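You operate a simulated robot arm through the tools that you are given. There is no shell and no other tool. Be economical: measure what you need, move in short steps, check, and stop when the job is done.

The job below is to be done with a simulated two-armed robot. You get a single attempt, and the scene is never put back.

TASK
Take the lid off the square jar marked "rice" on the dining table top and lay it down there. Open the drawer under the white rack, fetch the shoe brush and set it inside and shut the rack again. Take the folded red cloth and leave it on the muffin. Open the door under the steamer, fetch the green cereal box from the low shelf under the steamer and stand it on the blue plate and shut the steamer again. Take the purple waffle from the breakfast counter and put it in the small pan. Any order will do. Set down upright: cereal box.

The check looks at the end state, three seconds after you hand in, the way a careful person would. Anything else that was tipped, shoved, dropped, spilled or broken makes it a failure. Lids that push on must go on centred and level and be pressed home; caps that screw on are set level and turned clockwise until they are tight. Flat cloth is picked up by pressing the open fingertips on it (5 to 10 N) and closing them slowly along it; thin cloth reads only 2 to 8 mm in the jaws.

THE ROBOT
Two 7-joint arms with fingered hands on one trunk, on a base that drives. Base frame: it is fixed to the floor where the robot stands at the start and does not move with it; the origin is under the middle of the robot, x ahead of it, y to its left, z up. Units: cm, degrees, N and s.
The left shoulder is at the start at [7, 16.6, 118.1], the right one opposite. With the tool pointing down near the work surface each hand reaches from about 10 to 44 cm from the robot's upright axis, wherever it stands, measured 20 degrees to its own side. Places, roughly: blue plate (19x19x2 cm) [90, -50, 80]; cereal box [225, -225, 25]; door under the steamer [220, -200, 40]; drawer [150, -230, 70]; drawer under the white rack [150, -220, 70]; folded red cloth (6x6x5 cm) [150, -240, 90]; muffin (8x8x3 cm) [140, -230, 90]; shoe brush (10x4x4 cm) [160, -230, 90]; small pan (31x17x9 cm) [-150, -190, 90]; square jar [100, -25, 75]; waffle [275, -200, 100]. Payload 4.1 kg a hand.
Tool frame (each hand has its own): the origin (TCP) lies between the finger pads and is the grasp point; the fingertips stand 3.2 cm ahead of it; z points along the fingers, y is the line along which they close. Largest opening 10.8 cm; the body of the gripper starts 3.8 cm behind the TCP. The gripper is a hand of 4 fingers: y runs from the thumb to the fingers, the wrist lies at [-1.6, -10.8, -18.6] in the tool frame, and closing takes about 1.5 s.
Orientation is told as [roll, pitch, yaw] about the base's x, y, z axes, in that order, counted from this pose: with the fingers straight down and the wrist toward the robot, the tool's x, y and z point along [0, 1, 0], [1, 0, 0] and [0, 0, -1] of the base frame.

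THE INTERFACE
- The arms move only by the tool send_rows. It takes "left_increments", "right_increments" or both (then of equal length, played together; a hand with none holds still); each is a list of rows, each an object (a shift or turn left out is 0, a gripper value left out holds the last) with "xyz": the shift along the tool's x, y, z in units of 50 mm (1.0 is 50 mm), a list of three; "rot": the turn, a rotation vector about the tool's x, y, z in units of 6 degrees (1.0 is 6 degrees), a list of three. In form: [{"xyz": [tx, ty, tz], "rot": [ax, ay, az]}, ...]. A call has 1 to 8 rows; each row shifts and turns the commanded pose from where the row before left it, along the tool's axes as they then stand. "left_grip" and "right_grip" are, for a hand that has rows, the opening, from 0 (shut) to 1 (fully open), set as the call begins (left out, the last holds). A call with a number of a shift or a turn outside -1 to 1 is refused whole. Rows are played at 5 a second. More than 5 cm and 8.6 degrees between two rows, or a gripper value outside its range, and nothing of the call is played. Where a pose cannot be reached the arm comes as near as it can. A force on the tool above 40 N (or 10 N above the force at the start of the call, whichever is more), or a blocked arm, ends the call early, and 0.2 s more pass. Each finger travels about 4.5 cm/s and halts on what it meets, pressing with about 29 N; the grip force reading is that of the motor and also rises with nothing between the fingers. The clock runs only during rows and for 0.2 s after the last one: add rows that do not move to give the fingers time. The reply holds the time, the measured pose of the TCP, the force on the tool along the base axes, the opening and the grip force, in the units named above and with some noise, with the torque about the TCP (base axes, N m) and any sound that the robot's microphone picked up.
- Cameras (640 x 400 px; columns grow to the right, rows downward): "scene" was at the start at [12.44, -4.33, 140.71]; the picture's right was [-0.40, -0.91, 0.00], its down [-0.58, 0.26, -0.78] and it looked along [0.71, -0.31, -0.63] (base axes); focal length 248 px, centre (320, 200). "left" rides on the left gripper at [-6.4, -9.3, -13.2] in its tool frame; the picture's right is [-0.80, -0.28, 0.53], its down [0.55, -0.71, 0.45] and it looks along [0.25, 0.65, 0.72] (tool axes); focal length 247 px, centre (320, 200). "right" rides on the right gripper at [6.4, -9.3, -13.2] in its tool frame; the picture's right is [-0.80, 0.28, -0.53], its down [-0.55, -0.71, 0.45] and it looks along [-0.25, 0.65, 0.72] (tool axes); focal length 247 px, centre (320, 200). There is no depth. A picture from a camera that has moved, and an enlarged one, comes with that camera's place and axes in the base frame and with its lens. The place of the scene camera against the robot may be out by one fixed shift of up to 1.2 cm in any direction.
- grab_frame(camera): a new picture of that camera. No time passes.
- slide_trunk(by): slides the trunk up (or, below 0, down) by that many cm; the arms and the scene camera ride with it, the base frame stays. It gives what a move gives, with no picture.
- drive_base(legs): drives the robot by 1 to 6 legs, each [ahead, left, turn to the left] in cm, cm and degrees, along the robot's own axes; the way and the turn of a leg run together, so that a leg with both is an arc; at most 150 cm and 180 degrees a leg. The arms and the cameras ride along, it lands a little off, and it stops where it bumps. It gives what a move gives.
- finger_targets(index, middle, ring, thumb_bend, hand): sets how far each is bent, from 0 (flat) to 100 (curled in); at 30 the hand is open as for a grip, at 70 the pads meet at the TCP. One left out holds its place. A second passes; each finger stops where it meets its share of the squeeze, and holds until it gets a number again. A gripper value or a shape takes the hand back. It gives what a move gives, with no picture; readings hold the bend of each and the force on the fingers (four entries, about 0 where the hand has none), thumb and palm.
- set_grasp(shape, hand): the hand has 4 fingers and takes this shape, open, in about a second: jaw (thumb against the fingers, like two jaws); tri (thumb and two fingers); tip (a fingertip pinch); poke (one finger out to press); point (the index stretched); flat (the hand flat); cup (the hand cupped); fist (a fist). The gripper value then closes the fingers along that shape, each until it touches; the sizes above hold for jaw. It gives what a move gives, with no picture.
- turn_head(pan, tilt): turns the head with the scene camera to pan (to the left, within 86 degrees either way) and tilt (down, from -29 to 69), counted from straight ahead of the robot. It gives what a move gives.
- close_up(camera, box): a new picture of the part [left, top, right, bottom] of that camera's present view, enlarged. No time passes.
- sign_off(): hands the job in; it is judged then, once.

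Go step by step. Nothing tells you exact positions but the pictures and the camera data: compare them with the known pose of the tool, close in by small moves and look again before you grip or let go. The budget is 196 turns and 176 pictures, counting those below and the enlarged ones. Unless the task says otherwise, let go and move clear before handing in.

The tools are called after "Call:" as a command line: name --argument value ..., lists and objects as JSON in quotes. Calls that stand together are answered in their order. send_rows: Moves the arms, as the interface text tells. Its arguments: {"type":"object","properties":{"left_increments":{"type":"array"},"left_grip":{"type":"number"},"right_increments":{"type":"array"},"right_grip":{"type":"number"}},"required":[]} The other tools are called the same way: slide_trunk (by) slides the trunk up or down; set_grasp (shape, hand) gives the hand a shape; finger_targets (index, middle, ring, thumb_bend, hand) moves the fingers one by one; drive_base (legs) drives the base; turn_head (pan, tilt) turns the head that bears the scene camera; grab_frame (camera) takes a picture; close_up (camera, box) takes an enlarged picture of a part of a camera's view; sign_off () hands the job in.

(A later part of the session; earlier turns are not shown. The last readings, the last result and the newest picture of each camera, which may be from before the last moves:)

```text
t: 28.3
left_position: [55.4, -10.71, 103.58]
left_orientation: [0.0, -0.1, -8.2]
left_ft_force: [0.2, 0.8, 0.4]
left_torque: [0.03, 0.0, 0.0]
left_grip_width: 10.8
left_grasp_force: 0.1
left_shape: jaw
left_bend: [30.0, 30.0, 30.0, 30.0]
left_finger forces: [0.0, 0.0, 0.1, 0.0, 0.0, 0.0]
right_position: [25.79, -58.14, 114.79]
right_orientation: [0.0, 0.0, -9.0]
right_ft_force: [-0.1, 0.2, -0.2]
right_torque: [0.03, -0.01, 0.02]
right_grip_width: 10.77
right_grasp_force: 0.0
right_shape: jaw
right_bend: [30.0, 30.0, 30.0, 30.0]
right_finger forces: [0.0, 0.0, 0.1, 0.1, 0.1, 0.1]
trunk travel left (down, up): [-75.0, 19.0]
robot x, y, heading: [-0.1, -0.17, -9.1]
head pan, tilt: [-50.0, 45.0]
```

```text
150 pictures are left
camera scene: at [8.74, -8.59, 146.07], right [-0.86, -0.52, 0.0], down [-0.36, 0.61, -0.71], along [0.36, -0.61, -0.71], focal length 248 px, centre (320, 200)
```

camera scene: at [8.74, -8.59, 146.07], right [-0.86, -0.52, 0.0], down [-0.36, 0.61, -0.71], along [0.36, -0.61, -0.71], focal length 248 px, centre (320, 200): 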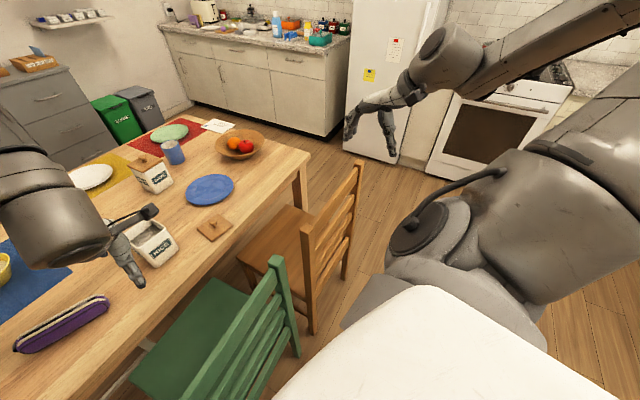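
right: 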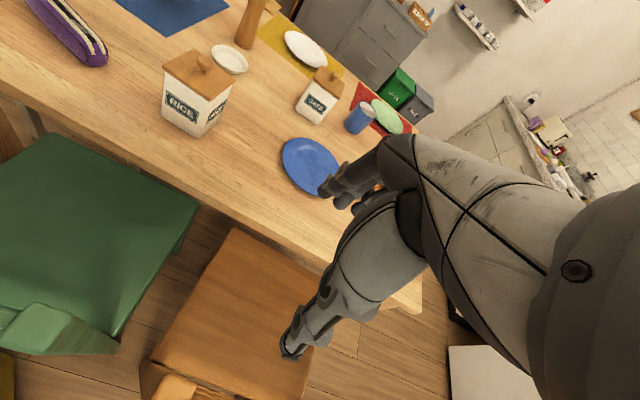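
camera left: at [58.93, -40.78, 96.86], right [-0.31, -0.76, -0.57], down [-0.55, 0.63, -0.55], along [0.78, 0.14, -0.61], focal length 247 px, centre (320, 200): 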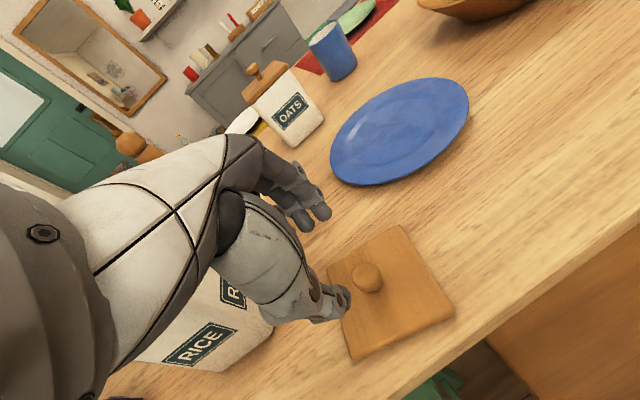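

Jar is open with its lid beside it. I'll tuck the left arm in and then turn to face the counter wall and drive over with the back to the table.

Call:
send_rows --left_increments '[{"xyz": [0.75, -0.6, -0.2]}, {"xyz": [0.75, -0.6, -0.2]}, {"xyz": [0.75, -0.6, -0.2]}, {"xyz": [0.75, -0.6, -0.2]}, {"xyz": [0.4, -0.8, 0]}, {"xyz": [0.4, -0.8, 0]}]'

Call:
drive_base --legs '[[0, 0, -81], [132, 0, 0], [0, 75, 0]]'

Call:
turn_head --pan 30 --tilt 25

Call:
grab_frame --camera "scene"

```text
t: 29.7
left_position: [43.94, 6.78, 107.47]
left_orientation: [0.0, -0.1, -8.1]
left_ft_force: [0.4, -0.3, -0.4]
left_torque: [-0.03, 0.03, 0.03]
left_grip_width: 10.74
left_grasp_force: 0.1
left_shape: jaw
left_bend: [30.0, 30.0, 30.0, 30.0]
left_finger forces: [0.0, 0.0, 0.0, 0.0, 0.0, 0.0]
left hand out of reach, approached as far as the arm can: row 5, 6
right_position: [25.83, -58.33, 114.58]
right_orientation: [0.1, 0.0, -9.0]
right_ft_force: [0.7, -1.2, 0.5]
right_torque: [-0.01, -0.01, 0.02]
right_grip_width: 10.75
right_grasp_force: 0.2
right_shape: jaw
right_bend: [30.0, 30.0, 30.0, 30.0]
right_finger forces: [0.0, 0.0, 0.0, 0.0, 0.0, 0.1]
trunk travel left (down, up): [-75.0, 19.0]
robot x, y, heading: [0.17, 0.19, -8.9]
head pan, tilt: [-50.0, 45.0]
```

```text
t: 43.5
left_position: [88.06, -175.13, 107.46]
left_orientation: [0.0, -0.1, -89.5]
left_ft_force: [0.4, 0.7, -0.4]
left_torque: [0.01, 0.01, 0.01]
left_grip_width: 10.82
left_grasp_force: 0.0
left_shape: jaw
left_bend: [30.0, 30.0, 30.0, 30.0]
left_finger forces: [0.0, 0.0, 0.1, 0.0, 0.0, 0.1]
right_position: [20.92, -167.09, 114.76]
right_orientation: [-0.1, -0.1, -90.2]
right_ft_force: [0.3, 0.3, -0.6]
right_torque: [0.01, 0.05, 0.05]
right_grip_width: 10.77
right_grasp_force: 0.0
right_shape: jaw
right_bend: [30.0, 30.0, 30.0, 30.0]
right_finger forces: [0.1, 0.1, 0.0, 0.0, 0.0, 0.0]
trunk travel left (down, up): [-75.0, 19.0]
robot x, y, heading: [74.77, -133.15, -90.2]
head pan, tilt: [-50.0, 45.0]
```

```text
t: 45.0
left_position: [88.08, -174.96, 107.56]
left_orientation: [0.0, 0.0, -89.5]
left_ft_force: [0.3, 0.0, 0.0]
left_torque: [0.01, 0.0, -0.01]
left_grip_width: 10.8
left_grasp_force: 0.1
left_shape: jaw
left_bend: [30.0, 30.0, 30.0, 30.0]
left_finger forces: [0.0, 0.0, 0.0, 0.0, 0.0, 0.1]
right_position: [21.07, -166.97, 114.67]
right_orientation: [0.0, 0.0, -90.4]
right_ft_force: [-0.4, -0.7, -0.3]
right_torque: [-0.03, 0.01, -0.01]
right_grip_width: 10.78
right_grasp_force: 0.1
right_shape: jaw
right_bend: [30.0, 30.0, 30.0, 30.0]
right_finger forces: [0.0, 0.1, 0.0, 0.0, 0.0, 0.0]
trunk travel left (down, up): [-75.0, 19.0]
robot x, y, heading: [74.64, -132.48, -90.1]
head pan, tilt: [30.0, 25.0]
```

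```text
149 pictures are left
camera scene: at [78.73, -146.59, 149.12], right [-0.87, -0.5, 0.0], down [-0.21, 0.37, -0.91], along [0.45, -0.79, -0.42], focal length 248 px, centre (320, 200)
```

scene: 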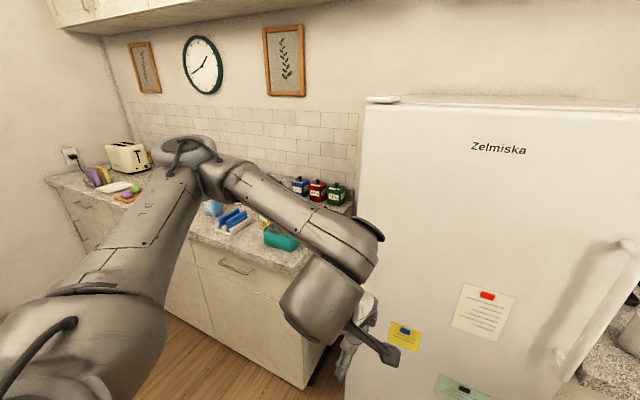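

I'm at [75,-133] facing the counter wall; the rack seems to be the white item with blue parts on the counter. I'll go further left along it and look down.

Call:
drive_base --legs '[[0, 70, 0]]'

Call:
turn_head --pan 0 --tilt 38

Call:
grab_frame --camera "scene"

Call:
grab_frame --camera "right"

Call:
grab_frame --camera "left"

```text
t: 48.8
left_position: [158.08, -175.25, 107.54]
left_orientation: [-0.1, -0.1, -89.5]
left_ft_force: [-0.2, -1.1, 0.8]
left_torque: [-0.01, -0.01, 0.0]
left_grip_width: 10.77
left_grasp_force: 0.1
left_shape: jaw
left_bend: [30.0, 30.0, 30.0, 30.0]
left_finger forces: [0.0, 0.0, 0.1, 0.0, 0.0, 0.0]
right_position: [90.98, -167.4, 114.71]
right_orientation: [0.0, -0.1, -90.2]
right_ft_force: [0.1, -0.1, -0.3]
right_torque: [-0.02, 0.0, 0.01]
right_grip_width: 10.79
right_grasp_force: 0.0
right_shape: jaw
right_bend: [30.0, 30.0, 30.0, 30.0]
right_finger forces: [0.0, 0.0, 0.0, 0.0, 0.1, 0.1]
trunk travel left (down, up): [-75.0, 19.0]
robot x, y, heading: [144.42, -132.84, -90.4]
head pan, tilt: [30.0, 25.0]
```

```text
t: 49.8
left_position: [158.21, -175.33, 107.58]
left_orientation: [-0.1, -0.1, -89.5]
left_ft_force: [0.5, -0.6, 0.3]
left_torque: [0.01, -0.04, -0.03]
left_grip_width: 10.77
left_grasp_force: 0.0
left_shape: jaw
left_bend: [30.0, 30.0, 30.0, 30.0]
left_finger forces: [0.0, 0.0, 0.0, 0.0, 0.0, 0.1]
right_position: [91.18, -167.37, 114.77]
right_orientation: [-0.1, 0.0, -90.3]
right_ft_force: [-0.8, 0.5, -0.8]
right_torque: [-0.02, -0.02, 0.04]
right_grip_width: 10.77
right_grasp_force: 0.0
right_shape: jaw
right_bend: [30.0, 30.0, 30.0, 30.0]
right_finger forces: [0.0, 0.0, 0.0, 0.1, 0.0, 0.1]
trunk travel left (down, up): [-75.0, 19.0]
robot x, y, heading: [144.83, -133.13, -89.9]
head pan, tilt: [0.0, 38.0]
```

```text
148 pictures are left
camera scene: at [144.2, -147.5, 147.09], right [-1.0, 0.0, 0.0], down [0.0, 0.62, -0.79], along [0.0, -0.79, -0.62], focal length 248 px, centre (320, 200)
```

scene: 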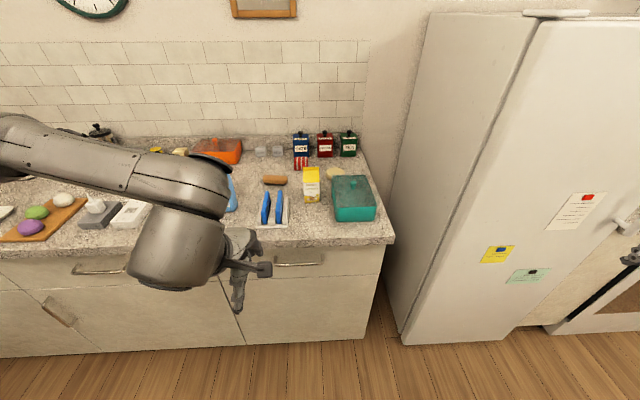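

```text
147 pictures are left
camera right: at [97.58, -158.03, 127.86], right [-0.8, -0.28, 0.53], down [-0.55, 0.71, -0.45], along [-0.25, -0.65, -0.72], focal length 247 px, centre (320, 200)
```

right: 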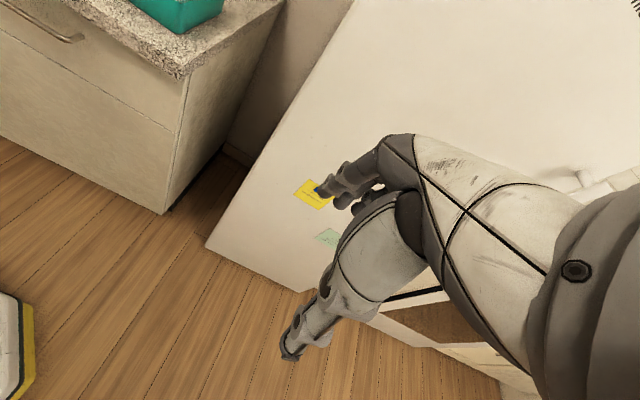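

```text
146 pictures are left
camera left: at [151.62, -166.13, 120.53], right [-0.8, 0.27, -0.53], down [0.54, 0.71, -0.45], along [0.25, -0.65, -0.72], focal length 247 px, centre (320, 200)
```

left: 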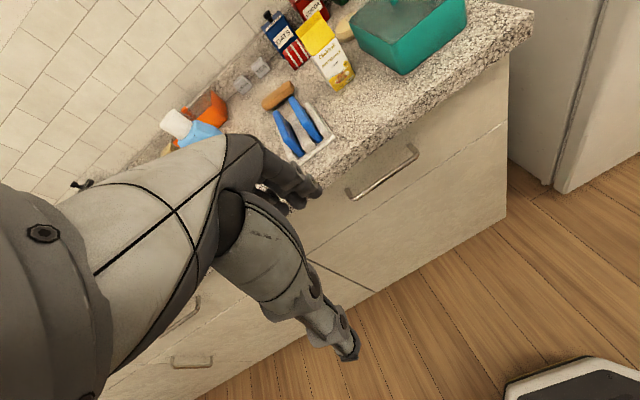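

The white rack with blue holders stands above a drawer with a long handle. I take a close-up to identify the shoe brush, cloth and muffin.

Call:
close_up --camera "scene" --box '[220, 120, 400, 232]'

Call:
close_up --camera "left" --box '[220, 0, 460, 210]'

Call:
close_up --camera "scene" --box '[0, 110, 240, 350]'

```text
3.56 times, centred on (310, 176) of scene
camera zoom: at [144.2, -147.5, 147.09], right [-1.0, 0.0, 0.0], down [0.0, 0.62, -0.79], along [0.0, -0.79, -0.62], focal length 882 px, centre (356, 285)
```

zoom: 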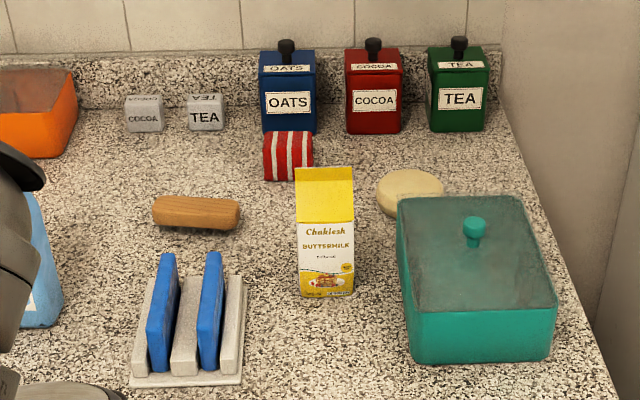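

```text
1.90 times, centred on (340, 105) of left
camera zoom: at [151.62, -166.13, 120.53], right [-0.8, 0.27, -0.53], down [0.54, 0.71, -0.45], along [0.25, -0.65, -0.72], focal length 470 px, centre (282, 381)
```

zoom: 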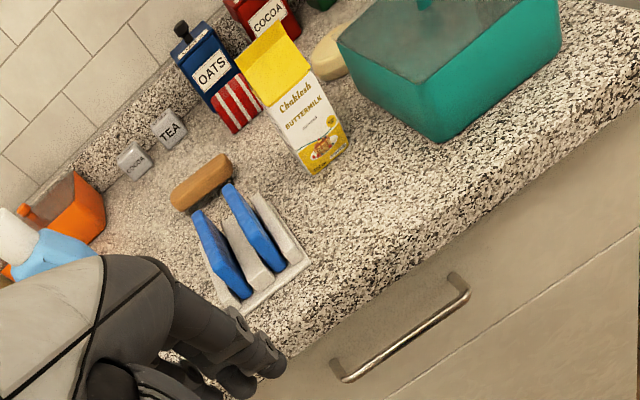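

```text
1.67 times, centred on (120, 230) of scene
camera zoom: at [144.2, -147.5, 147.09], right [-1.0, 0.0, 0.0], down [0.0, 0.62, -0.79], along [0.0, -0.79, -0.62], focal length 413 px, centre (653, 150)
```

zoom: 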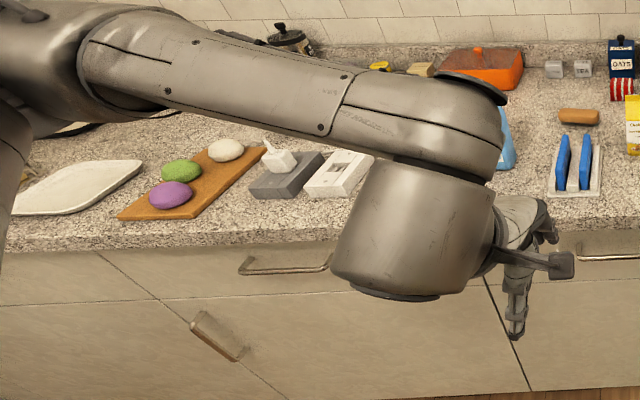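

Brush at about [162,-231,92] behind the rack, cloth (striped roll) near [152,-243], muffin near [138,-237], counter top z≈90. I'll raise the trunk for clearance and drive closer to pick the brush with the left hand first, then open the drawer from further back.

Call:
slide_trunk --by 12

Call:
drive_base --legs '[[25, 0, 0]]'

Call:
turn_head --pan 0 --tilt 55

Call:
grab_frame --camera "scene"

Call:
grab_frame --camera "left"

```text
t: 51.3
left_position: [158.19, -175.28, 119.56]
left_orientation: [0.0, -0.1, -89.4]
left_ft_force: [-0.1, -0.1, 0.6]
left_torque: [0.03, 0.0, -0.01]
left_grip_width: 10.79
left_grasp_force: 0.1
left_shape: jaw
left_bend: [30.0, 30.0, 30.0, 30.0]
left_finger forces: [0.1, 0.0, 0.0, 0.0, 0.1, 0.1]
right_position: [91.11, -167.41, 126.69]
right_orientation: [-0.1, 0.0, -90.2]
right_ft_force: [-0.2, 0.4, 0.0]
right_torque: [-0.01, -0.02, 0.0]
right_grip_width: 10.76
right_grasp_force: 0.0
right_shape: jaw
right_bend: [30.0, 30.0, 30.0, 30.0]
right_finger forces: [0.0, 0.0, 0.0, 0.1, 0.0, 0.0]
trunk travel left (down, up): [-87.0, 7.0]
robot x, y, heading: [145.02, -133.22, -90.1]
head pan, tilt: [0.0, 38.0]
```

```text
t: 53.1
left_position: [157.91, -200.39, 119.6]
left_orientation: [0.0, -0.2, -89.8]
left_ft_force: [-1.0, 0.4, 0.1]
left_torque: [-0.01, -0.01, -0.01]
left_grip_width: 10.79
left_grasp_force: 0.0
left_shape: jaw
left_bend: [30.0, 30.0, 30.0, 30.0]
left_finger forces: [0.1, 0.0, 0.0, 0.1, 0.0, 0.0]
right_position: [90.83, -192.08, 126.85]
right_orientation: [-0.1, -0.1, -90.4]
right_ft_force: [-0.5, -0.3, -0.2]
right_torque: [-0.02, 0.0, 0.0]
right_grip_width: 10.77
right_grasp_force: 0.1
right_shape: jaw
right_bend: [30.0, 30.0, 30.0, 30.0]
right_finger forces: [0.1, 0.0, 0.0, 0.0, 0.1, 0.0]
trunk travel left (down, up): [-87.0, 7.0]
robot x, y, heading: [144.44, -157.76, -90.3]
head pan, tilt: [0.0, 38.0]
```

```text
t: 53.9
left_position: [157.82, -200.52, 119.49]
left_orientation: [0.0, -0.1, -89.6]
left_ft_force: [-0.6, 0.2, -0.4]
left_torque: [0.02, 0.0, -0.01]
left_grip_width: 10.78
left_grasp_force: 0.1
left_shape: jaw
left_bend: [30.0, 30.0, 30.0, 30.0]
left_finger forces: [0.0, 0.0, 0.1, 0.0, 0.0, 0.0]
right_position: [90.84, -192.55, 126.76]
right_orientation: [0.0, 0.2, -90.4]
right_ft_force: [0.0, -0.6, 0.1]
right_torque: [0.02, 0.04, 0.02]
right_grip_width: 10.77
right_grasp_force: 0.0
right_shape: jaw
right_bend: [30.0, 30.0, 30.0, 30.0]
right_finger forces: [0.1, 0.1, 0.0, 0.0, 0.1, 0.0]
trunk travel left (down, up): [-87.0, 7.0]
robot x, y, heading: [144.81, -157.88, -90.3]
head pan, tilt: [0.0, 55.0]
```

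```text
142 pictures are left
camera scene: at [144.02, -171.37, 156.71], right [-1.0, 0.01, 0.0], down [0.01, 0.82, -0.57], along [0.0, -0.57, -0.82], focal length 248 px, centre (320, 200)
```

scene: 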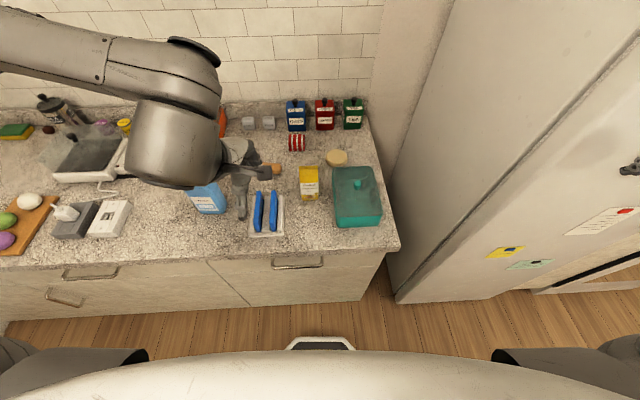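

```text
141 pictures are left
camera left: at [151.37, -191.42, 132.5], right [-0.8, 0.28, -0.53], down [0.54, 0.71, -0.45], along [0.25, -0.65, -0.72], focal length 247 px, centre (320, 200)
```

left: 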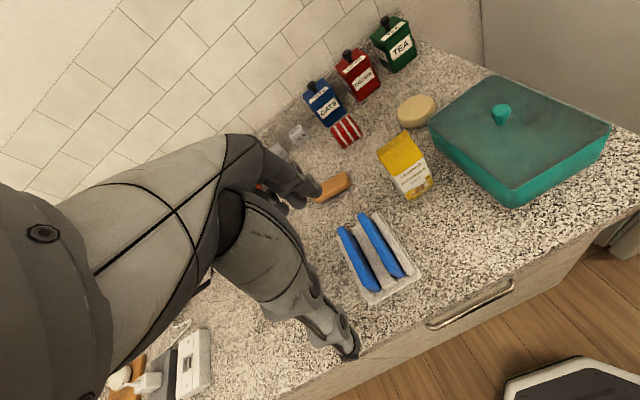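

The spray bottle left of the brush is in the way of the left forearm, so I'll use the right hand: lift the left hand clear, shift the base left and reach with the right.

Call:
send_rows --left_increments '[{"xyz": [0, 0, -0.9]}, {"xyz": [0, 0, -0.9]}, {"xyz": [0, -0.3, -0.6]}]'

Call:
turn_head --pan 20 --tilt 45

Call:
grab_frame --camera "scene"

Call:
grab_frame --camera "left"

```text
t: 54.7
left_position: [157.78, -198.98, 131.57]
left_orientation: [0.1, -0.1, -89.5]
left_ft_force: [0.3, 0.0, -0.6]
left_torque: [-0.02, 0.03, -0.05]
left_grip_width: 10.78
left_grasp_force: 0.0
left_shape: jaw
left_bend: [30.0, 30.0, 30.0, 30.0]
left_finger forces: [0.1, 0.1, 0.0, 0.0, 0.0, 0.1]
right_position: [90.71, -192.11, 126.77]
right_orientation: [0.0, 0.1, -90.4]
right_ft_force: [-0.5, 0.6, -0.2]
right_torque: [0.0, -0.03, 0.03]
right_grip_width: 10.76
right_grasp_force: 0.0
right_shape: jaw
right_bend: [30.0, 30.0, 30.0, 30.0]
right_finger forces: [0.0, 0.1, 0.0, 0.1, 0.1, 0.0]
trunk travel left (down, up): [-87.0, 7.0]
robot x, y, heading: [144.71, -158.09, -90.4]
head pan, tilt: [0.0, 55.0]
```

```text
t: 55.5
left_position: [157.94, -199.08, 131.56]
left_orientation: [-0.2, -0.1, -89.7]
left_ft_force: [0.0, -0.2, 0.1]
left_torque: [0.01, -0.01, -0.02]
left_grip_width: 10.8
left_grasp_force: 0.0
left_shape: jaw
left_bend: [30.0, 30.0, 30.0, 30.0]
left_finger forces: [0.1, 0.0, 0.0, 0.0, 0.0, 0.0]
right_position: [90.86, -192.32, 126.66]
right_orientation: [0.0, 0.0, -90.4]
right_ft_force: [0.1, -0.3, 0.1]
right_torque: [-0.02, 0.01, 0.04]
right_grip_width: 10.76
right_grasp_force: 0.2
right_shape: jaw
right_bend: [30.0, 30.0, 30.0, 30.0]
right_finger forces: [0.0, 0.0, 0.0, 0.0, 0.0, 0.1]
trunk travel left (down, up): [-87.0, 7.0]
robot x, y, heading: [144.67, -158.25, -90.3]
head pan, tilt: [20.0, 45.0]
```

```text
140 pictures are left
camera scene: at [146.79, -171.68, 158.06], right [-0.94, -0.33, 0.0], down [-0.24, 0.67, -0.71], along [0.24, -0.67, -0.71], focal length 248 px, centre (320, 200)
```

scene: 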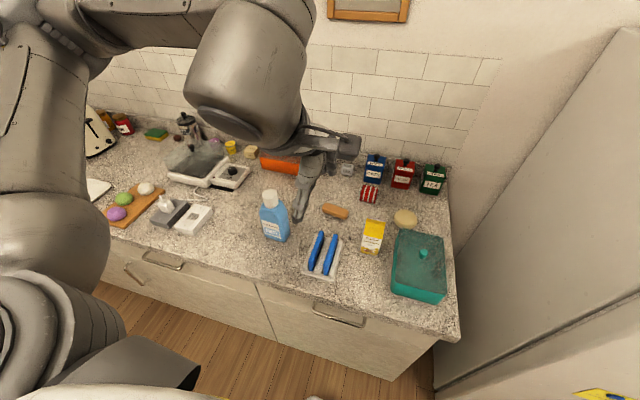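

```text
139 pictures are left
camera left: at [151.39, -189.78, 144.59], right [-0.8, 0.28, -0.53], down [0.54, 0.71, -0.45], along [0.25, -0.65, -0.72], focal length 247 px, centre (320, 200)
```

left: 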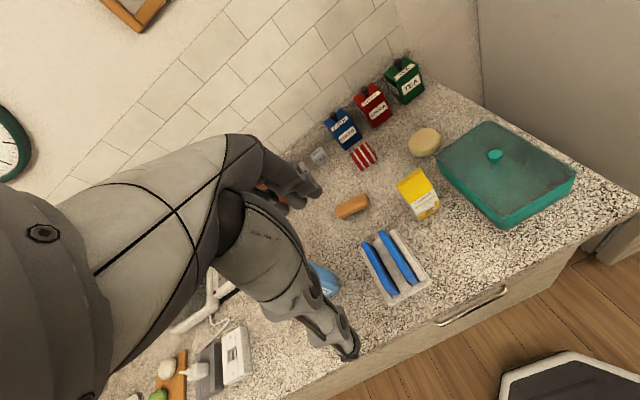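

The bottle top is at z≈109, so the raised left hand clears it. I'll shift the base 30 cm left and move the right hand over the brush.

Call:
drive_base --legs '[[0, 30, 0]]'

Call:
send_rows --right_increments '[{"xyz": [0.7, 0.65, 0]}, {"xyz": [0.7, 0.65, 0]}, {"xyz": [0.7, 0.65, 0]}, {"xyz": [0.7, 0.65, 0]}, {"xyz": [0.7, 0.65, 0]}, {"xyz": [0.7, 0.65, 0]}, {"xyz": [0.7, 0.65, 0]}, {"xyz": [0.7, 0.65, 0]}]'

Call:
grab_frame --camera "right"

Call:
turn_head --pan -10 --tilt 45

Call:
grab_frame --camera "scene"

```text
t: 57.6
left_position: [187.45, -199.11, 131.6]
left_orientation: [0.0, -0.1, -89.7]
left_ft_force: [-0.3, 0.0, -0.2]
left_torque: [-0.02, 0.0, 0.03]
left_grip_width: 10.8
left_grasp_force: 0.0
left_shape: jaw
left_bend: [30.0, 30.0, 30.0, 30.0]
left_finger forces: [0.0, 0.0, 0.0, 0.0, 0.0, 0.1]
right_position: [120.58, -192.63, 126.69]
right_orientation: [0.1, 0.1, -90.4]
right_ft_force: [0.4, -0.1, 0.0]
right_torque: [0.01, -0.02, -0.01]
right_grip_width: 10.78
right_grasp_force: 0.1
right_shape: jaw
right_bend: [30.0, 30.0, 30.0, 30.0]
right_finger forces: [0.1, 0.0, 0.0, 0.0, 0.1, 0.0]
trunk travel left (down, up): [-87.0, 7.0]
robot x, y, heading: [174.06, -158.61, -90.2]
head pan, tilt: [20.0, 45.0]
```

```text
t: 59.4
left_position: [187.76, -199.41, 131.47]
left_orientation: [-0.1, -0.1, -89.7]
left_ft_force: [0.9, -0.5, -0.9]
left_torque: [0.02, 0.01, 0.0]
left_grip_width: 10.74
left_grasp_force: 0.0
left_shape: jaw
left_bend: [30.0, 30.0, 30.0, 30.0]
left_finger forces: [0.0, 0.0, 0.0, 0.0, 0.1, 0.0]
right_position: [148.73, -218.91, 126.58]
right_orientation: [0.0, 0.2, -90.4]
right_ft_force: [0.5, -0.2, -0.2]
right_torque: [0.01, 0.0, -0.01]
right_grip_width: 10.77
right_grasp_force: 0.2
right_shape: jaw
right_bend: [30.0, 30.0, 30.0, 30.0]
right_finger forces: [0.0, 0.0, 0.0, 0.0, 0.0, 0.0]
trunk travel left (down, up): [-87.0, 7.0]
robot x, y, heading: [174.4, -158.56, -90.1]
head pan, tilt: [20.0, 45.0]
```

```text
138 pictures are left
camera right: at [155.23, -209.69, 139.75], right [-0.8, -0.28, 0.53], down [-0.54, 0.71, -0.44], along [-0.26, -0.64, -0.72], focal length 247 px, centre (320, 200)
```

right: 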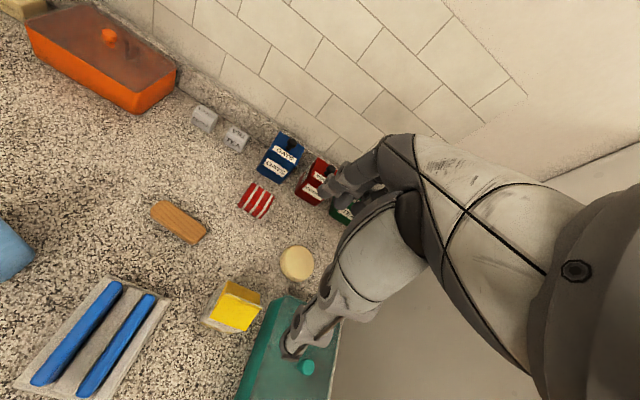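

```text
t: 60.3
left_position: [187.75, -199.07, 131.62]
left_orientation: [-0.2, -0.1, -89.5]
left_ft_force: [-0.7, 0.7, -0.6]
left_torque: [-0.02, -0.04, -0.02]
left_grip_width: 10.78
left_grasp_force: 0.1
left_shape: jaw
left_bend: [30.0, 30.0, 30.0, 30.0]
left_finger forces: [0.0, 0.1, 0.0, 0.1, 0.1, 0.0]
right_position: [148.68, -218.71, 126.8]
right_orientation: [0.0, 0.0, -90.4]
right_ft_force: [-0.2, -0.1, -0.3]
right_torque: [-0.02, 0.0, 0.02]
right_grip_width: 10.77
right_grasp_force: 0.1
right_shape: jaw
right_bend: [30.0, 30.0, 30.0, 30.0]
right_finger forces: [0.0, 0.0, 0.1, 0.0, 0.0, 0.0]
trunk travel left (down, up): [-87.0, 7.0]
robot x, y, heading: [174.13, -158.35, -90.0]
head pan, tilt: [-10.0, 45.0]
```

```text
137 pictures are left
camera scene: at [172.47, -172.14, 158.07], right [-0.98, 0.18, 0.0], down [0.13, 0.7, -0.71], along [-0.13, -0.7, -0.71], focal length 248 px, centre (320, 200)
```

scene: 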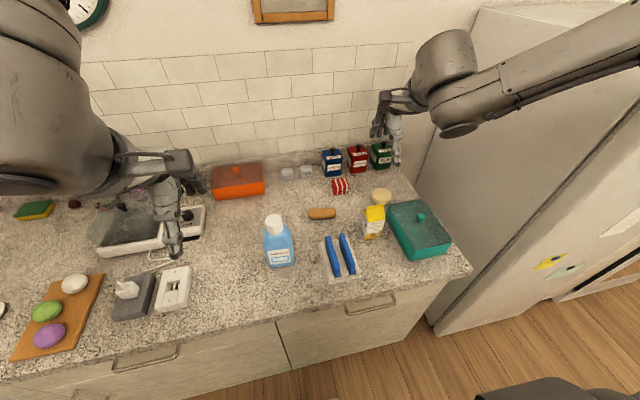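

The brush lies along x at about [161.5,-229.3]. I'll move the right hand over it and descend to about z 102.

Call:
send_rows --right_increments '[{"xyz": [0.64, 0.53, 0]}, {"xyz": [0.64, 0.53, 0]}, {"xyz": [0.64, 0.53, 0]}, {"xyz": [0.64, 0.53, 0]}, {"xyz": [0, 0, 0.9]}, {"xyz": [0, 0, 0.9]}, {"xyz": [0, 0, 0.9]}, {"xyz": [0, 0, 0.9]}]' --right_grip 0.7

Call:
grab_frame --camera "right"

Call:
close_up --camera "scene" --box '[240, 130, 440, 290]'

```text
t: 62.1
left_position: [187.67, -199.2, 131.6]
left_orientation: [0.1, 0.0, -89.6]
left_ft_force: [-0.8, 0.2, -0.1]
left_torque: [-0.01, -0.03, -0.03]
left_grip_width: 10.77
left_grasp_force: 0.0
left_shape: jaw
left_bend: [30.0, 30.0, 30.0, 30.0]
left_finger forces: [0.0, 0.0, 0.0, 0.0, 0.1, 0.1]
right_position: [147.67, -216.92, 114.15]
right_orientation: [0.1, 0.0, -90.4]
right_ft_force: [-0.3, -0.5, -0.1]
right_torque: [0.02, 0.01, -0.02]
right_grip_width: 7.59
right_grasp_force: 0.1
right_shape: jaw
right_bend: [27.0, 37.0, 35.0, 61.0]
right_finger forces: [0.1, 0.0, 0.1, 0.0, 0.0, 0.0]
right hand out of reach, approached as far as the arm can: row 2, 3, 4, 5, 6, 7, 8
trunk travel left (down, up): [-87.0, 7.0]
robot x, y, heading: [174.26, -158.17, -90.4]
head pan, tilt: [-10.0, 45.0]
```

```text
136 pictures are left
camera right: at [154.07, -207.59, 127.33], right [-0.8, -0.28, 0.53], down [-0.55, 0.71, -0.45], along [-0.25, -0.65, -0.72], focal length 247 px, centre (320, 200)
```

right: 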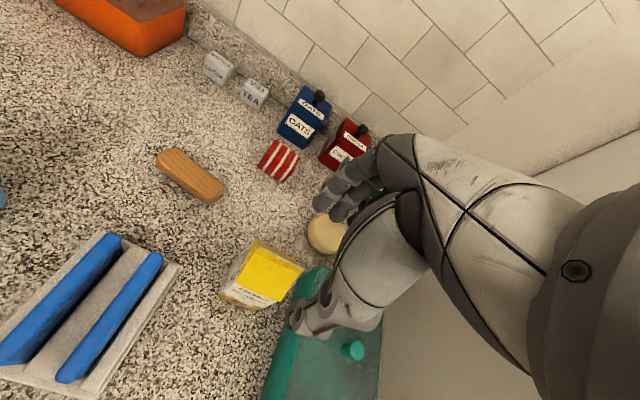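

```text
2.50 times, centred on (340, 210) of scene
camera zoom: at [172.36, -172.26, 158.06], right [-0.98, 0.18, 0.0], down [0.13, 0.7, -0.71], along [-0.13, -0.7, -0.71], focal length 620 px, centre (270, 175)
```

zoom: 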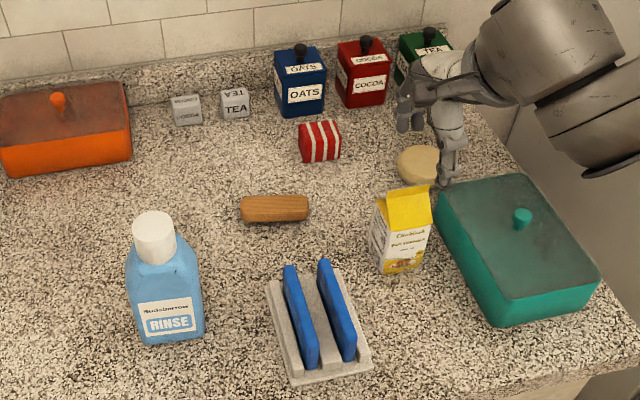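

The right arm cannot reach out there on its own side; the left arm reached far when crossing the middle. I'll lift, shift the base back right so that the right arm crosses inward to the brush.

Call:
send_rows --right_increments '[{"xyz": [0, 0, -0.8]}, {"xyz": [0, 0, -0.8]}, {"xyz": [0, -0.4, -0.8]}, {"xyz": [0, -0.9, 0]}, {"xyz": [0, -0.9, 0]}, {"xyz": [0, 0, 0]}]'

Call:
drive_base --legs '[[0, -30, 0]]'

Call:
send_rows --right_increments '[{"xyz": [0.9, 0, 0]}, {"xyz": [0.9, 0, 0]}, {"xyz": [0.9, 0, 0]}, {"xyz": [0.9, 0, 0]}, {"xyz": [0.9, 0.1, 0]}, {"xyz": [0.9, 0.1, 0]}, {"xyz": [0.7, 0.6, 0]}, {"xyz": [0.7, 0.6, 0]}]'

```text
t: 63.5
left_position: [187.87, -199.31, 131.53]
left_orientation: [-0.1, 0.0, -89.6]
left_ft_force: [0.7, 0.6, -0.8]
left_torque: [-0.03, -0.01, 0.01]
left_grip_width: 10.82
left_grasp_force: 0.1
left_shape: jaw
left_bend: [30.0, 30.0, 30.0, 30.0]
left_finger forces: [0.0, 0.0, 0.1, 0.0, 0.0, 0.1]
right_position: [147.89, -208.32, 126.19]
right_orientation: [0.0, 0.1, -90.4]
right_ft_force: [-0.3, 0.3, 0.5]
right_torque: [0.02, 0.0, 0.01]
right_grip_width: 7.6
right_grasp_force: 0.0
right_shape: jaw
right_bend: [27.0, 37.0, 35.0, 61.0]
right_finger forces: [0.1, 0.0, 0.0, 0.0, 0.1, 0.0]
right hand out of reach, approached as far as the arm can: row 5
trunk travel left (down, up): [-87.0, 7.0]
robot x, y, heading: [174.27, -158.43, -90.3]
head pan, tilt: [-10.0, 45.0]
```

```text
t: 65.6
left_position: [157.83, -198.89, 131.58]
left_orientation: [-0.2, 0.0, -89.4]
left_ft_force: [0.4, -0.5, -0.8]
left_torque: [-0.01, 0.0, 0.01]
left_grip_width: 10.78
left_grasp_force: 0.1
left_shape: jaw
left_bend: [30.0, 30.0, 30.0, 30.0]
left_finger forces: [0.0, 0.0, 0.1, 0.0, 0.0, 0.0]
right_position: [117.98, -208.2, 126.19]
right_orientation: [0.0, 0.0, -90.2]
right_ft_force: [0.2, -0.2, 0.4]
right_torque: [0.01, -0.01, -0.02]
right_grip_width: 7.59
right_grasp_force: 0.1
right_shape: jaw
right_bend: [27.0, 37.0, 35.0, 61.0]
right_finger forces: [0.0, 0.1, 0.0, 0.0, 0.1, 0.0]
trunk travel left (down, up): [-87.0, 7.0]
robot x, y, heading: [144.16, -158.21, -90.0]
head pan, tilt: [-10.0, 45.0]
```

```text
t: 67.4
left_position: [157.8, -199.03, 131.6]
left_orientation: [-0.1, 0.0, -89.5]
left_ft_force: [-0.5, -0.6, -0.1]
left_torque: [0.0, 0.01, 0.01]
left_grip_width: 10.77
left_grasp_force: 0.1
left_shape: jaw
left_bend: [30.0, 30.0, 30.0, 30.0]
left_finger forces: [0.0, 0.1, 0.0, 0.1, 0.0, 0.0]
right_position: [131.03, -206.85, 127.77]
right_orientation: [0.0, 0.0, -90.2]
right_ft_force: [-0.2, 0.5, -0.9]
right_torque: [0.04, 0.0, 0.01]
right_grip_width: 7.58
right_grasp_force: 0.1
right_shape: jaw
right_bend: [27.0, 37.0, 35.0, 61.0]
right_finger forces: [0.1, 0.1, 0.0, 0.0, 0.1, 0.0]
right hand out of reach, approached as far as the arm can: row 3, 4, 5, 6, 7, 8
trunk travel left (down, up): [-87.0, 7.0]
robot x, y, heading: [144.04, -158.24, -90.1]
head pan, tilt: [-10.0, 45.0]
```

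The right arm stops short again, probably a wrist-twist limit. I'll test turning the hand's yaw while moving.

Call:
send_rows --right_increments '[{"xyz": [0.0, 0, 0], "rot": [0, 0, -1]}, {"xyz": [0.0, 0, 0], "rot": [0, 0, -1]}, {"xyz": [0.0, 0, 0], "rot": [0, 0, -1]}, {"xyz": [0.0, 0, 0], "rot": [0, 0, -1]}, {"xyz": [0.0, 0, 0], "rot": [0, 0, -1]}]'

Call:
grab_frame --camera "scene"

```text
t: 68.6
left_position: [157.67, -199.03, 131.68]
left_orientation: [-0.1, -0.1, -89.3]
left_ft_force: [0.1, -0.2, -0.3]
left_torque: [0.0, 0.01, 0.01]
left_grip_width: 10.76
left_grasp_force: 0.0
left_shape: jaw
left_bend: [30.0, 30.0, 30.0, 30.0]
left_finger forces: [0.0, 0.1, 0.0, 0.0, 0.1, 0.1]
right_position: [130.86, -207.02, 127.98]
right_orientation: [0.1, 0.0, -60.1]
right_ft_force: [-0.6, 0.1, 0.2]
right_torque: [-0.03, 0.02, 0.0]
right_grip_width: 7.55
right_grasp_force: 0.1
right_shape: jaw
right_bend: [27.0, 37.0, 35.0, 61.0]
right_finger forces: [0.0, 0.0, 0.1, 0.1, 0.0, 0.0]
trunk travel left (down, up): [-87.0, 7.0]
robot x, y, heading: [144.46, -158.09, -90.1]
head pan, tilt: [-10.0, 45.0]
```

```text
134 pictures are left
camera scene: at [142.31, -172.07, 158.07], right [-0.98, 0.18, 0.0], down [0.12, 0.7, -0.71], along [-0.12, -0.7, -0.71], focal length 248 px, centre (320, 200)
```

scene: 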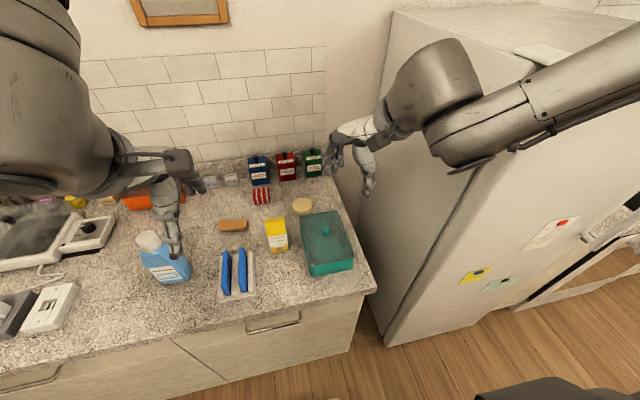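

With the hand yawed 30° the pose is accepted. I'll try moving inward toward the brush.

Call:
send_rows --right_increments '[{"xyz": [0.44, 0.83, 0]}, {"xyz": [0.44, 0.83, 0]}, {"xyz": [0.44, 0.83, 0]}, {"xyz": [0.44, 0.83, 0]}, {"xyz": [0.44, 0.83, 0]}, {"xyz": [0.44, 0.83, 0]}]'

```text
t: 70.0
left_position: [157.68, -198.93, 131.67]
left_orientation: [0.0, -0.1, -89.4]
left_ft_force: [0.0, 0.2, -0.9]
left_torque: [-0.02, -0.04, 0.03]
left_grip_width: 10.8
left_grasp_force: 0.0
left_shape: jaw
left_bend: [30.0, 30.0, 30.0, 30.0]
left_finger forces: [0.1, 0.0, 0.0, 0.0, 0.0, 0.1]
right_position: [134.41, -210.0, 128.47]
right_orientation: [0.0, 0.0, -60.3]
right_ft_force: [0.1, 0.1, 0.1]
right_torque: [0.0, 0.03, 0.02]
right_grip_width: 7.57
right_grasp_force: 0.1
right_shape: jaw
right_bend: [27.0, 37.0, 35.0, 61.0]
right_finger forces: [0.1, 0.0, 0.0, 0.1, 0.0, 0.0]
right hand out of reach, approached as far as the arm can: row 1, 2, 3, 4, 5, 6
trunk travel left (down, up): [-87.0, 7.0]
robot x, y, heading: [143.97, -158.14, -90.2]
head pan, tilt: [-10.0, 45.0]
```

Still blocked; the left arm had gained reach after pitching the hand forward, so I'll do the same with the right: pitch 40° and then move ahead.

Call:
send_rows --right_increments '[{"rot": [-1, 0, 0]}, {"rot": [-1, 0, 0]}, {"rot": [-1, 0, 0]}, {"rot": [-1, 0, 0]}, {"rot": [-1, 0, 0]}, {"rot": [-1, 0, 0]}, {"rot": [-1, 0, 0]}]'

Call:
send_rows --right_increments '[{"xyz": [0.25, 0.6, 0.4]}, {"xyz": [0.25, 0.6, 0.4]}, {"xyz": [0.25, 0.6, 0.4]}, {"xyz": [0.25, 0.6, 0.4]}]'

Call:
grab_frame --camera "scene"

```text
t: 71.6
left_position: [157.75, -199.11, 131.52]
left_orientation: [-0.1, -0.2, -89.4]
left_ft_force: [-0.3, -0.2, 0.8]
left_torque: [0.01, -0.01, 0.0]
left_grip_width: 10.78
left_grasp_force: 0.1
left_shape: jaw
left_bend: [30.0, 30.0, 30.0, 30.0]
left_finger forces: [0.0, 0.1, 0.1, 0.1, 0.1, 0.1]
right_position: [134.56, -209.93, 128.73]
right_orientation: [0.2, -42.1, -60.2]
right_ft_force: [-0.4, 0.6, -0.2]
right_torque: [-0.03, 0.03, -0.02]
right_grip_width: 7.58
right_grasp_force: 0.2
right_shape: jaw
right_bend: [27.0, 37.0, 35.0, 61.0]
right_finger forces: [0.1, 0.0, 0.0, 0.0, 0.0, 0.0]
trunk travel left (down, up): [-87.0, 7.0]
robot x, y, heading: [144.22, -158.19, -89.8]
head pan, tilt: [-10.0, 45.0]
```

```text
t: 72.6
left_position: [157.74, -199.07, 131.55]
left_orientation: [-0.1, -0.1, -89.5]
left_ft_force: [-0.1, 0.2, -0.1]
left_torque: [0.03, 0.01, -0.01]
left_grip_width: 10.8
left_grasp_force: 0.0
left_shape: jaw
left_bend: [30.0, 30.0, 30.0, 30.0]
left_finger forces: [0.1, 0.0, 0.0, 0.1, 0.0, 0.0]
right_position: [137.44, -216.9, 135.61]
right_orientation: [0.0, -41.9, -60.2]
right_ft_force: [0.1, -0.3, -0.8]
right_torque: [0.06, 0.03, 0.01]
right_grip_width: 7.57
right_grasp_force: 0.1
right_shape: jaw
right_bend: [27.0, 37.0, 35.0, 61.0]
right_finger forces: [0.0, 0.1, 0.0, 0.0, 0.0, 0.0]
right hand out of reach, approached as far as the arm can: row 1, 2, 3, 4
trunk travel left (down, up): [-87.0, 7.0]
robot x, y, heading: [143.91, -158.3, -90.0]
head pan, tilt: [-10.0, 45.0]
```

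```text
133 pictures are left
camera scene: at [142.34, -172.15, 158.06], right [-0.98, 0.18, 0.0], down [0.12, 0.7, -0.71], along [-0.12, -0.7, -0.71], focal length 248 px, centre (320, 200)
```

scene: 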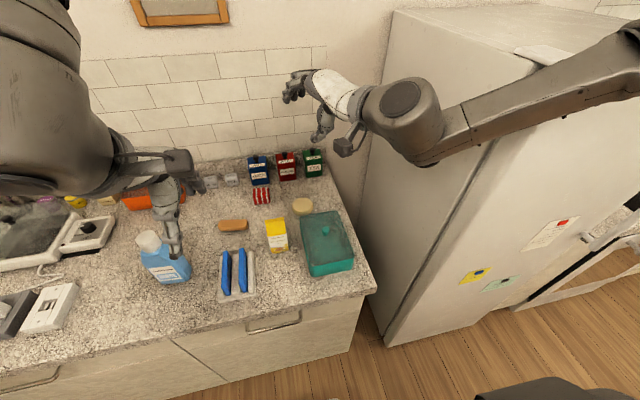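

Tool y points partly upward now, so the hand rose instead. I'll move along the finger axis, forward and down, and see what the arm allows.

Call:
send_rows --right_increments '[{"xyz": [0.3, 0, 0.6]}, {"xyz": [0.3, 0, 0.6]}, {"xyz": [0.3, 0, 0.6]}, {"xyz": [0.3, 0, 0.6]}]'

```text
t: 73.6
left_position: [157.68, -199.01, 131.64]
left_orientation: [0.0, -0.1, -89.4]
left_ft_force: [0.0, -0.9, 0.1]
left_torque: [-0.03, 0.0, -0.03]
left_grip_width: 10.77
left_grasp_force: 0.1
left_shape: jaw
left_bend: [30.0, 30.0, 30.0, 30.0]
left_finger forces: [0.0, 0.0, 0.0, 0.0, 0.0, 0.0]
right_position: [136.32, -216.35, 133.35]
right_orientation: [0.0, -42.0, -60.1]
right_ft_force: [-0.3, -0.4, 0.1]
right_torque: [0.02, 0.0, -0.01]
right_grip_width: 7.6
right_grasp_force: 0.1
right_shape: jaw
right_bend: [27.0, 37.0, 35.0, 61.0]
right_finger forces: [0.1, 0.0, 0.0, 0.0, 0.1, 0.0]
right hand out of reach, approached as far as the arm can: row 1, 2, 3, 4
trunk travel left (down, up): [-87.0, 7.0]
robot x, y, heading: [144.38, -158.31, -90.2]
head pan, tilt: [-10.0, 45.0]
```

The right arm stays limited, while the left arm has proven reach. I'll withdraw the right arm, then move the base left and use the left arm crossing inward, checking clearance over the blue bottle.

Call:
send_rows --right_increments '[{"xyz": [0, 0, -0.9]}, {"xyz": [0, 0, -0.9]}, {"rot": [1, 0, 0.7]}, {"rot": [1, 0, 0.7]}, {"rot": [1, 0, 0.7]}, {"rot": [1, 0, 0.7]}, {"rot": [1, 0, 0.7]}, {"rot": [1, 0, 0.7]}]' --right_grip 1.0

Call:
send_rows --right_increments '[{"xyz": [-0.7, -0.6, 0]}, {"xyz": [-0.7, -0.6, 0]}, {"xyz": [-0.7, -0.6, 0]}, {"xyz": [-0.7, -0.6, 0]}]'

Call:
drive_base --legs '[[0, 30, 0]]'

Call:
turn_head --pan 10 --tilt 45

Call:
grab_frame --camera "scene"

```text
t: 75.4
left_position: [157.7, -199.06, 131.71]
left_orientation: [0.1, -0.1, -89.5]
left_ft_force: [0.4, -0.6, 0.1]
left_torque: [0.02, -0.01, -0.02]
left_grip_width: 10.8
left_grasp_force: 0.0
left_shape: jaw
left_bend: [30.0, 30.0, 30.0, 30.0]
left_finger forces: [0.0, 0.0, 0.0, 0.1, 0.0, 0.1]
right_position: [133.32, -211.02, 140.06]
right_orientation: [9.6, -3.3, -83.7]
right_ft_force: [0.6, -0.6, -0.5]
right_torque: [-0.01, -0.01, 0.01]
right_grip_width: 10.77
right_grasp_force: 0.2
right_shape: jaw
right_bend: [30.0, 30.0, 30.0, 30.0]
right_finger forces: [0.0, 0.1, 0.0, 0.1, 0.0, 0.0]
trunk travel left (down, up): [-87.0, 7.0]
robot x, y, heading: [144.01, -157.87, -90.1]
head pan, tilt: [-10.0, 45.0]
```

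```text
t: 76.4
left_position: [157.91, -199.06, 131.6]
left_orientation: [0.0, -0.2, -89.3]
left_ft_force: [0.5, 0.1, -0.2]
left_torque: [-0.02, 0.03, 0.01]
left_grip_width: 10.77
left_grasp_force: 0.0
left_shape: jaw
left_bend: [30.0, 30.0, 30.0, 30.0]
left_finger forces: [0.0, 0.0, 0.1, 0.0, 0.0, 0.1]
right_position: [124.39, -204.74, 138.23]
right_orientation: [9.7, -3.4, -83.6]
right_ft_force: [-0.6, 0.5, 0.8]
right_torque: [-0.01, 0.02, -0.04]
right_grip_width: 10.77
right_grasp_force: 0.0
right_shape: jaw
right_bend: [30.0, 30.0, 30.0, 30.0]
right_finger forces: [0.1, 0.1, 0.0, 0.0, 0.1, 0.1]
right hand out of reach, approached as far as the arm can: row 3, 4
trunk travel left (down, up): [-87.0, 7.0]
robot x, y, heading: [144.33, -158.2, -90.3]
head pan, tilt: [-10.0, 45.0]
```

```text
t: 78.4
left_position: [187.42, -199.0, 131.57]
left_orientation: [0.1, -0.1, -89.5]
left_ft_force: [0.3, 0.1, 0.6]
left_torque: [-0.03, -0.01, -0.01]
left_grip_width: 10.77
left_grasp_force: 0.2
left_shape: jaw
left_bend: [30.0, 30.0, 30.0, 30.0]
left_finger forces: [0.0, 0.0, 0.1, 0.1, 0.0, 0.0]
right_position: [153.88, -204.72, 138.21]
right_orientation: [9.9, -3.3, -83.6]
right_ft_force: [0.3, 0.6, 0.9]
right_torque: [0.01, -0.02, 0.01]
right_grip_width: 10.77
right_grasp_force: 0.1
right_shape: jaw
right_bend: [30.0, 30.0, 30.0, 30.0]
right_finger forces: [0.0, 0.0, 0.1, 0.1, 0.0, 0.0]
trunk travel left (down, up): [-87.0, 7.0]
robot x, y, heading: [174.27, -158.11, -90.2]
head pan, tilt: [-10.0, 45.0]
```

```text
t: 79.3
left_position: [187.7, -199.17, 131.54]
left_orientation: [-0.1, 0.0, -89.3]
left_ft_force: [0.0, -0.4, 0.2]
left_torque: [0.01, 0.01, 0.0]
left_grip_width: 10.77
left_grasp_force: 0.1
left_shape: jaw
left_bend: [30.0, 30.0, 30.0, 30.0]
left_finger forces: [0.0, 0.1, 0.0, 0.1, 0.1, 0.1]
right_position: [154.06, -204.64, 138.12]
right_orientation: [9.8, -3.2, -83.8]
right_ft_force: [0.0, -0.2, 0.4]
right_torque: [-0.01, -0.02, 0.0]
right_grip_width: 10.79
right_grasp_force: 0.0
right_shape: jaw
right_bend: [30.0, 30.0, 30.0, 30.0]
right_finger forces: [0.0, 0.1, 0.0, 0.1, 0.0, 0.0]
trunk travel left (down, up): [-87.0, 7.0]
robot x, y, heading: [174.15, -158.22, -90.2]
head pan, tilt: [10.0, 45.0]
```

```text
132 pictures are left
camera scene: at [175.15, -172.19, 158.06], right [-0.99, -0.17, 0.0], down [-0.12, 0.7, -0.71], along [0.12, -0.7, -0.71], focal length 248 px, centre (320, 200)
```

scene: 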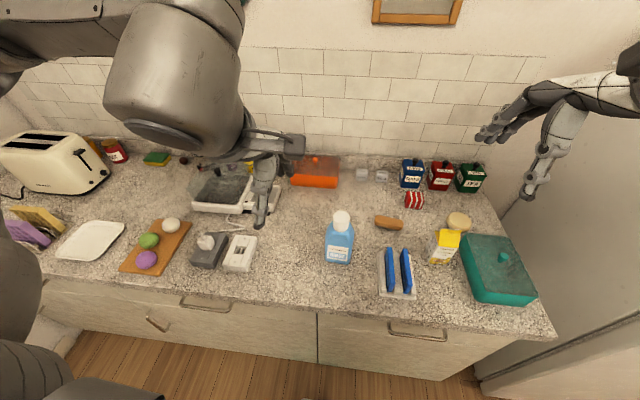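

Now the left arm should work, but the right hand hovers near. I'll move the right hand outward to the right first, then bring the left over.

Call:
send_rows --right_increments '[{"xyz": [-0.9, 0, 0], "rot": [0, 0.8, 0]}, {"xyz": [-0.9, 0, 0], "rot": [0, 0.8, 0]}, {"xyz": [-0.9, 0, 0]}, {"xyz": [-0.9, 0, 0]}, {"xyz": [-0.9, 0, 0]}]'

Call:
send_rows --left_increments '[{"xyz": [-0.3, 0.6, 0.3], "rot": [-0.8, 0, 0]}, {"xyz": [-0.3, 0.6, 0.3], "rot": [-0.8, 0, 0]}, {"xyz": [-0.6, 0.5, 0.3], "rot": [-0.8, 0, 0]}, {"xyz": [-0.6, 0.5, 0.3], "rot": [-0.8, 0, 0]}, {"xyz": [-0.8, 0.4, 0.3]}, {"xyz": [-0.8, 0.3, 0.3]}]'

Call:
grab_frame --camera "scene"

Call:
grab_frame --camera "left"

```text
t: 80.5
left_position: [187.43, -198.96, 131.65]
left_orientation: [0.0, -0.1, -89.4]
left_ft_force: [-0.4, 0.4, 1.0]
left_torque: [0.0, -0.01, 0.02]
left_grip_width: 10.75
left_grasp_force: 0.1
left_shape: jaw
left_bend: [30.0, 30.0, 30.0, 30.0]
left_finger forces: [0.0, 0.1, 0.1, 0.0, 0.1, 0.0]
right_position: [132.53, -207.41, 131.62]
right_orientation: [19.5, -3.3, -83.6]
right_ft_force: [-1.0, -0.8, 0.0]
right_torque: [-0.04, -0.03, 0.05]
right_grip_width: 10.78
right_grasp_force: 0.0
right_shape: jaw
right_bend: [30.0, 30.0, 30.0, 30.0]
right_finger forces: [0.0, 0.0, 0.0, 0.0, 0.0, 0.0]
trunk travel left (down, up): [-87.0, 7.0]
robot x, y, heading: [173.84, -158.31, -90.3]
head pan, tilt: [10.0, 45.0]
```

```text
t: 81.9
left_position: [170.37, -215.19, 125.12]
left_orientation: [0.1, -19.3, -89.5]
left_ft_force: [-0.5, -0.1, -0.7]
left_torque: [0.01, -0.02, -0.02]
left_grip_width: 10.78
left_grasp_force: 0.0
left_shape: jaw
left_bend: [30.0, 30.0, 30.0, 30.0]
left_finger forces: [0.0, 0.0, 0.0, 0.0, 0.1, 0.0]
right_position: [132.51, -207.71, 131.68]
right_orientation: [19.5, -3.3, -83.7]
right_ft_force: [0.0, 0.0, 0.5]
right_torque: [-0.01, -0.01, 0.01]
right_grip_width: 10.79
right_grasp_force: 0.1
right_shape: jaw
right_bend: [30.0, 30.0, 30.0, 30.0]
right_finger forces: [0.1, 0.0, 0.0, 0.0, 0.0, 0.1]
trunk travel left (down, up): [-87.0, 7.0]
robot x, y, heading: [174.14, -158.25, -90.0]
head pan, tilt: [10.0, 45.0]
```

```text
131 pictures are left
camera scene: at [174.73, -172.27, 158.06], right [-0.99, -0.17, 0.0], down [-0.12, 0.7, -0.71], along [0.12, -0.7, -0.71], focal length 248 px, centre (320, 200)
```

scene: 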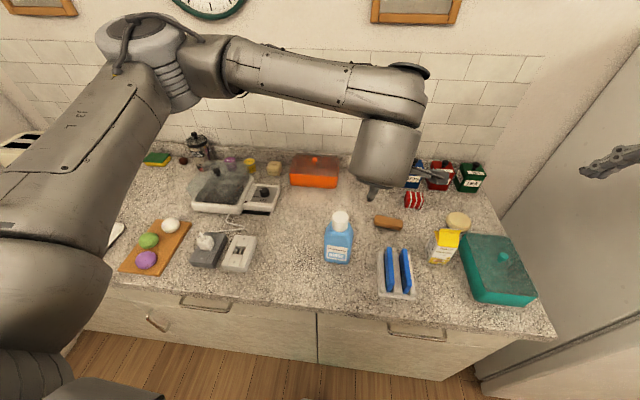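

```text
130 pictures are left
camera left: at [163.78, -202.24, 134.36], right [-0.8, 0.08, -0.6], down [0.54, 0.52, -0.66], along [0.26, -0.85, -0.46], focal length 247 px, centre (320, 200)
```

left: 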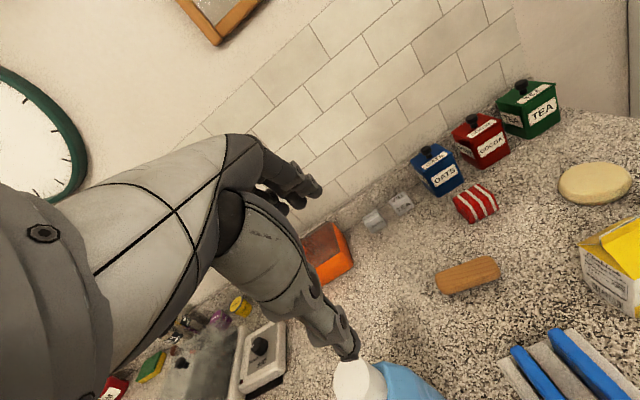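

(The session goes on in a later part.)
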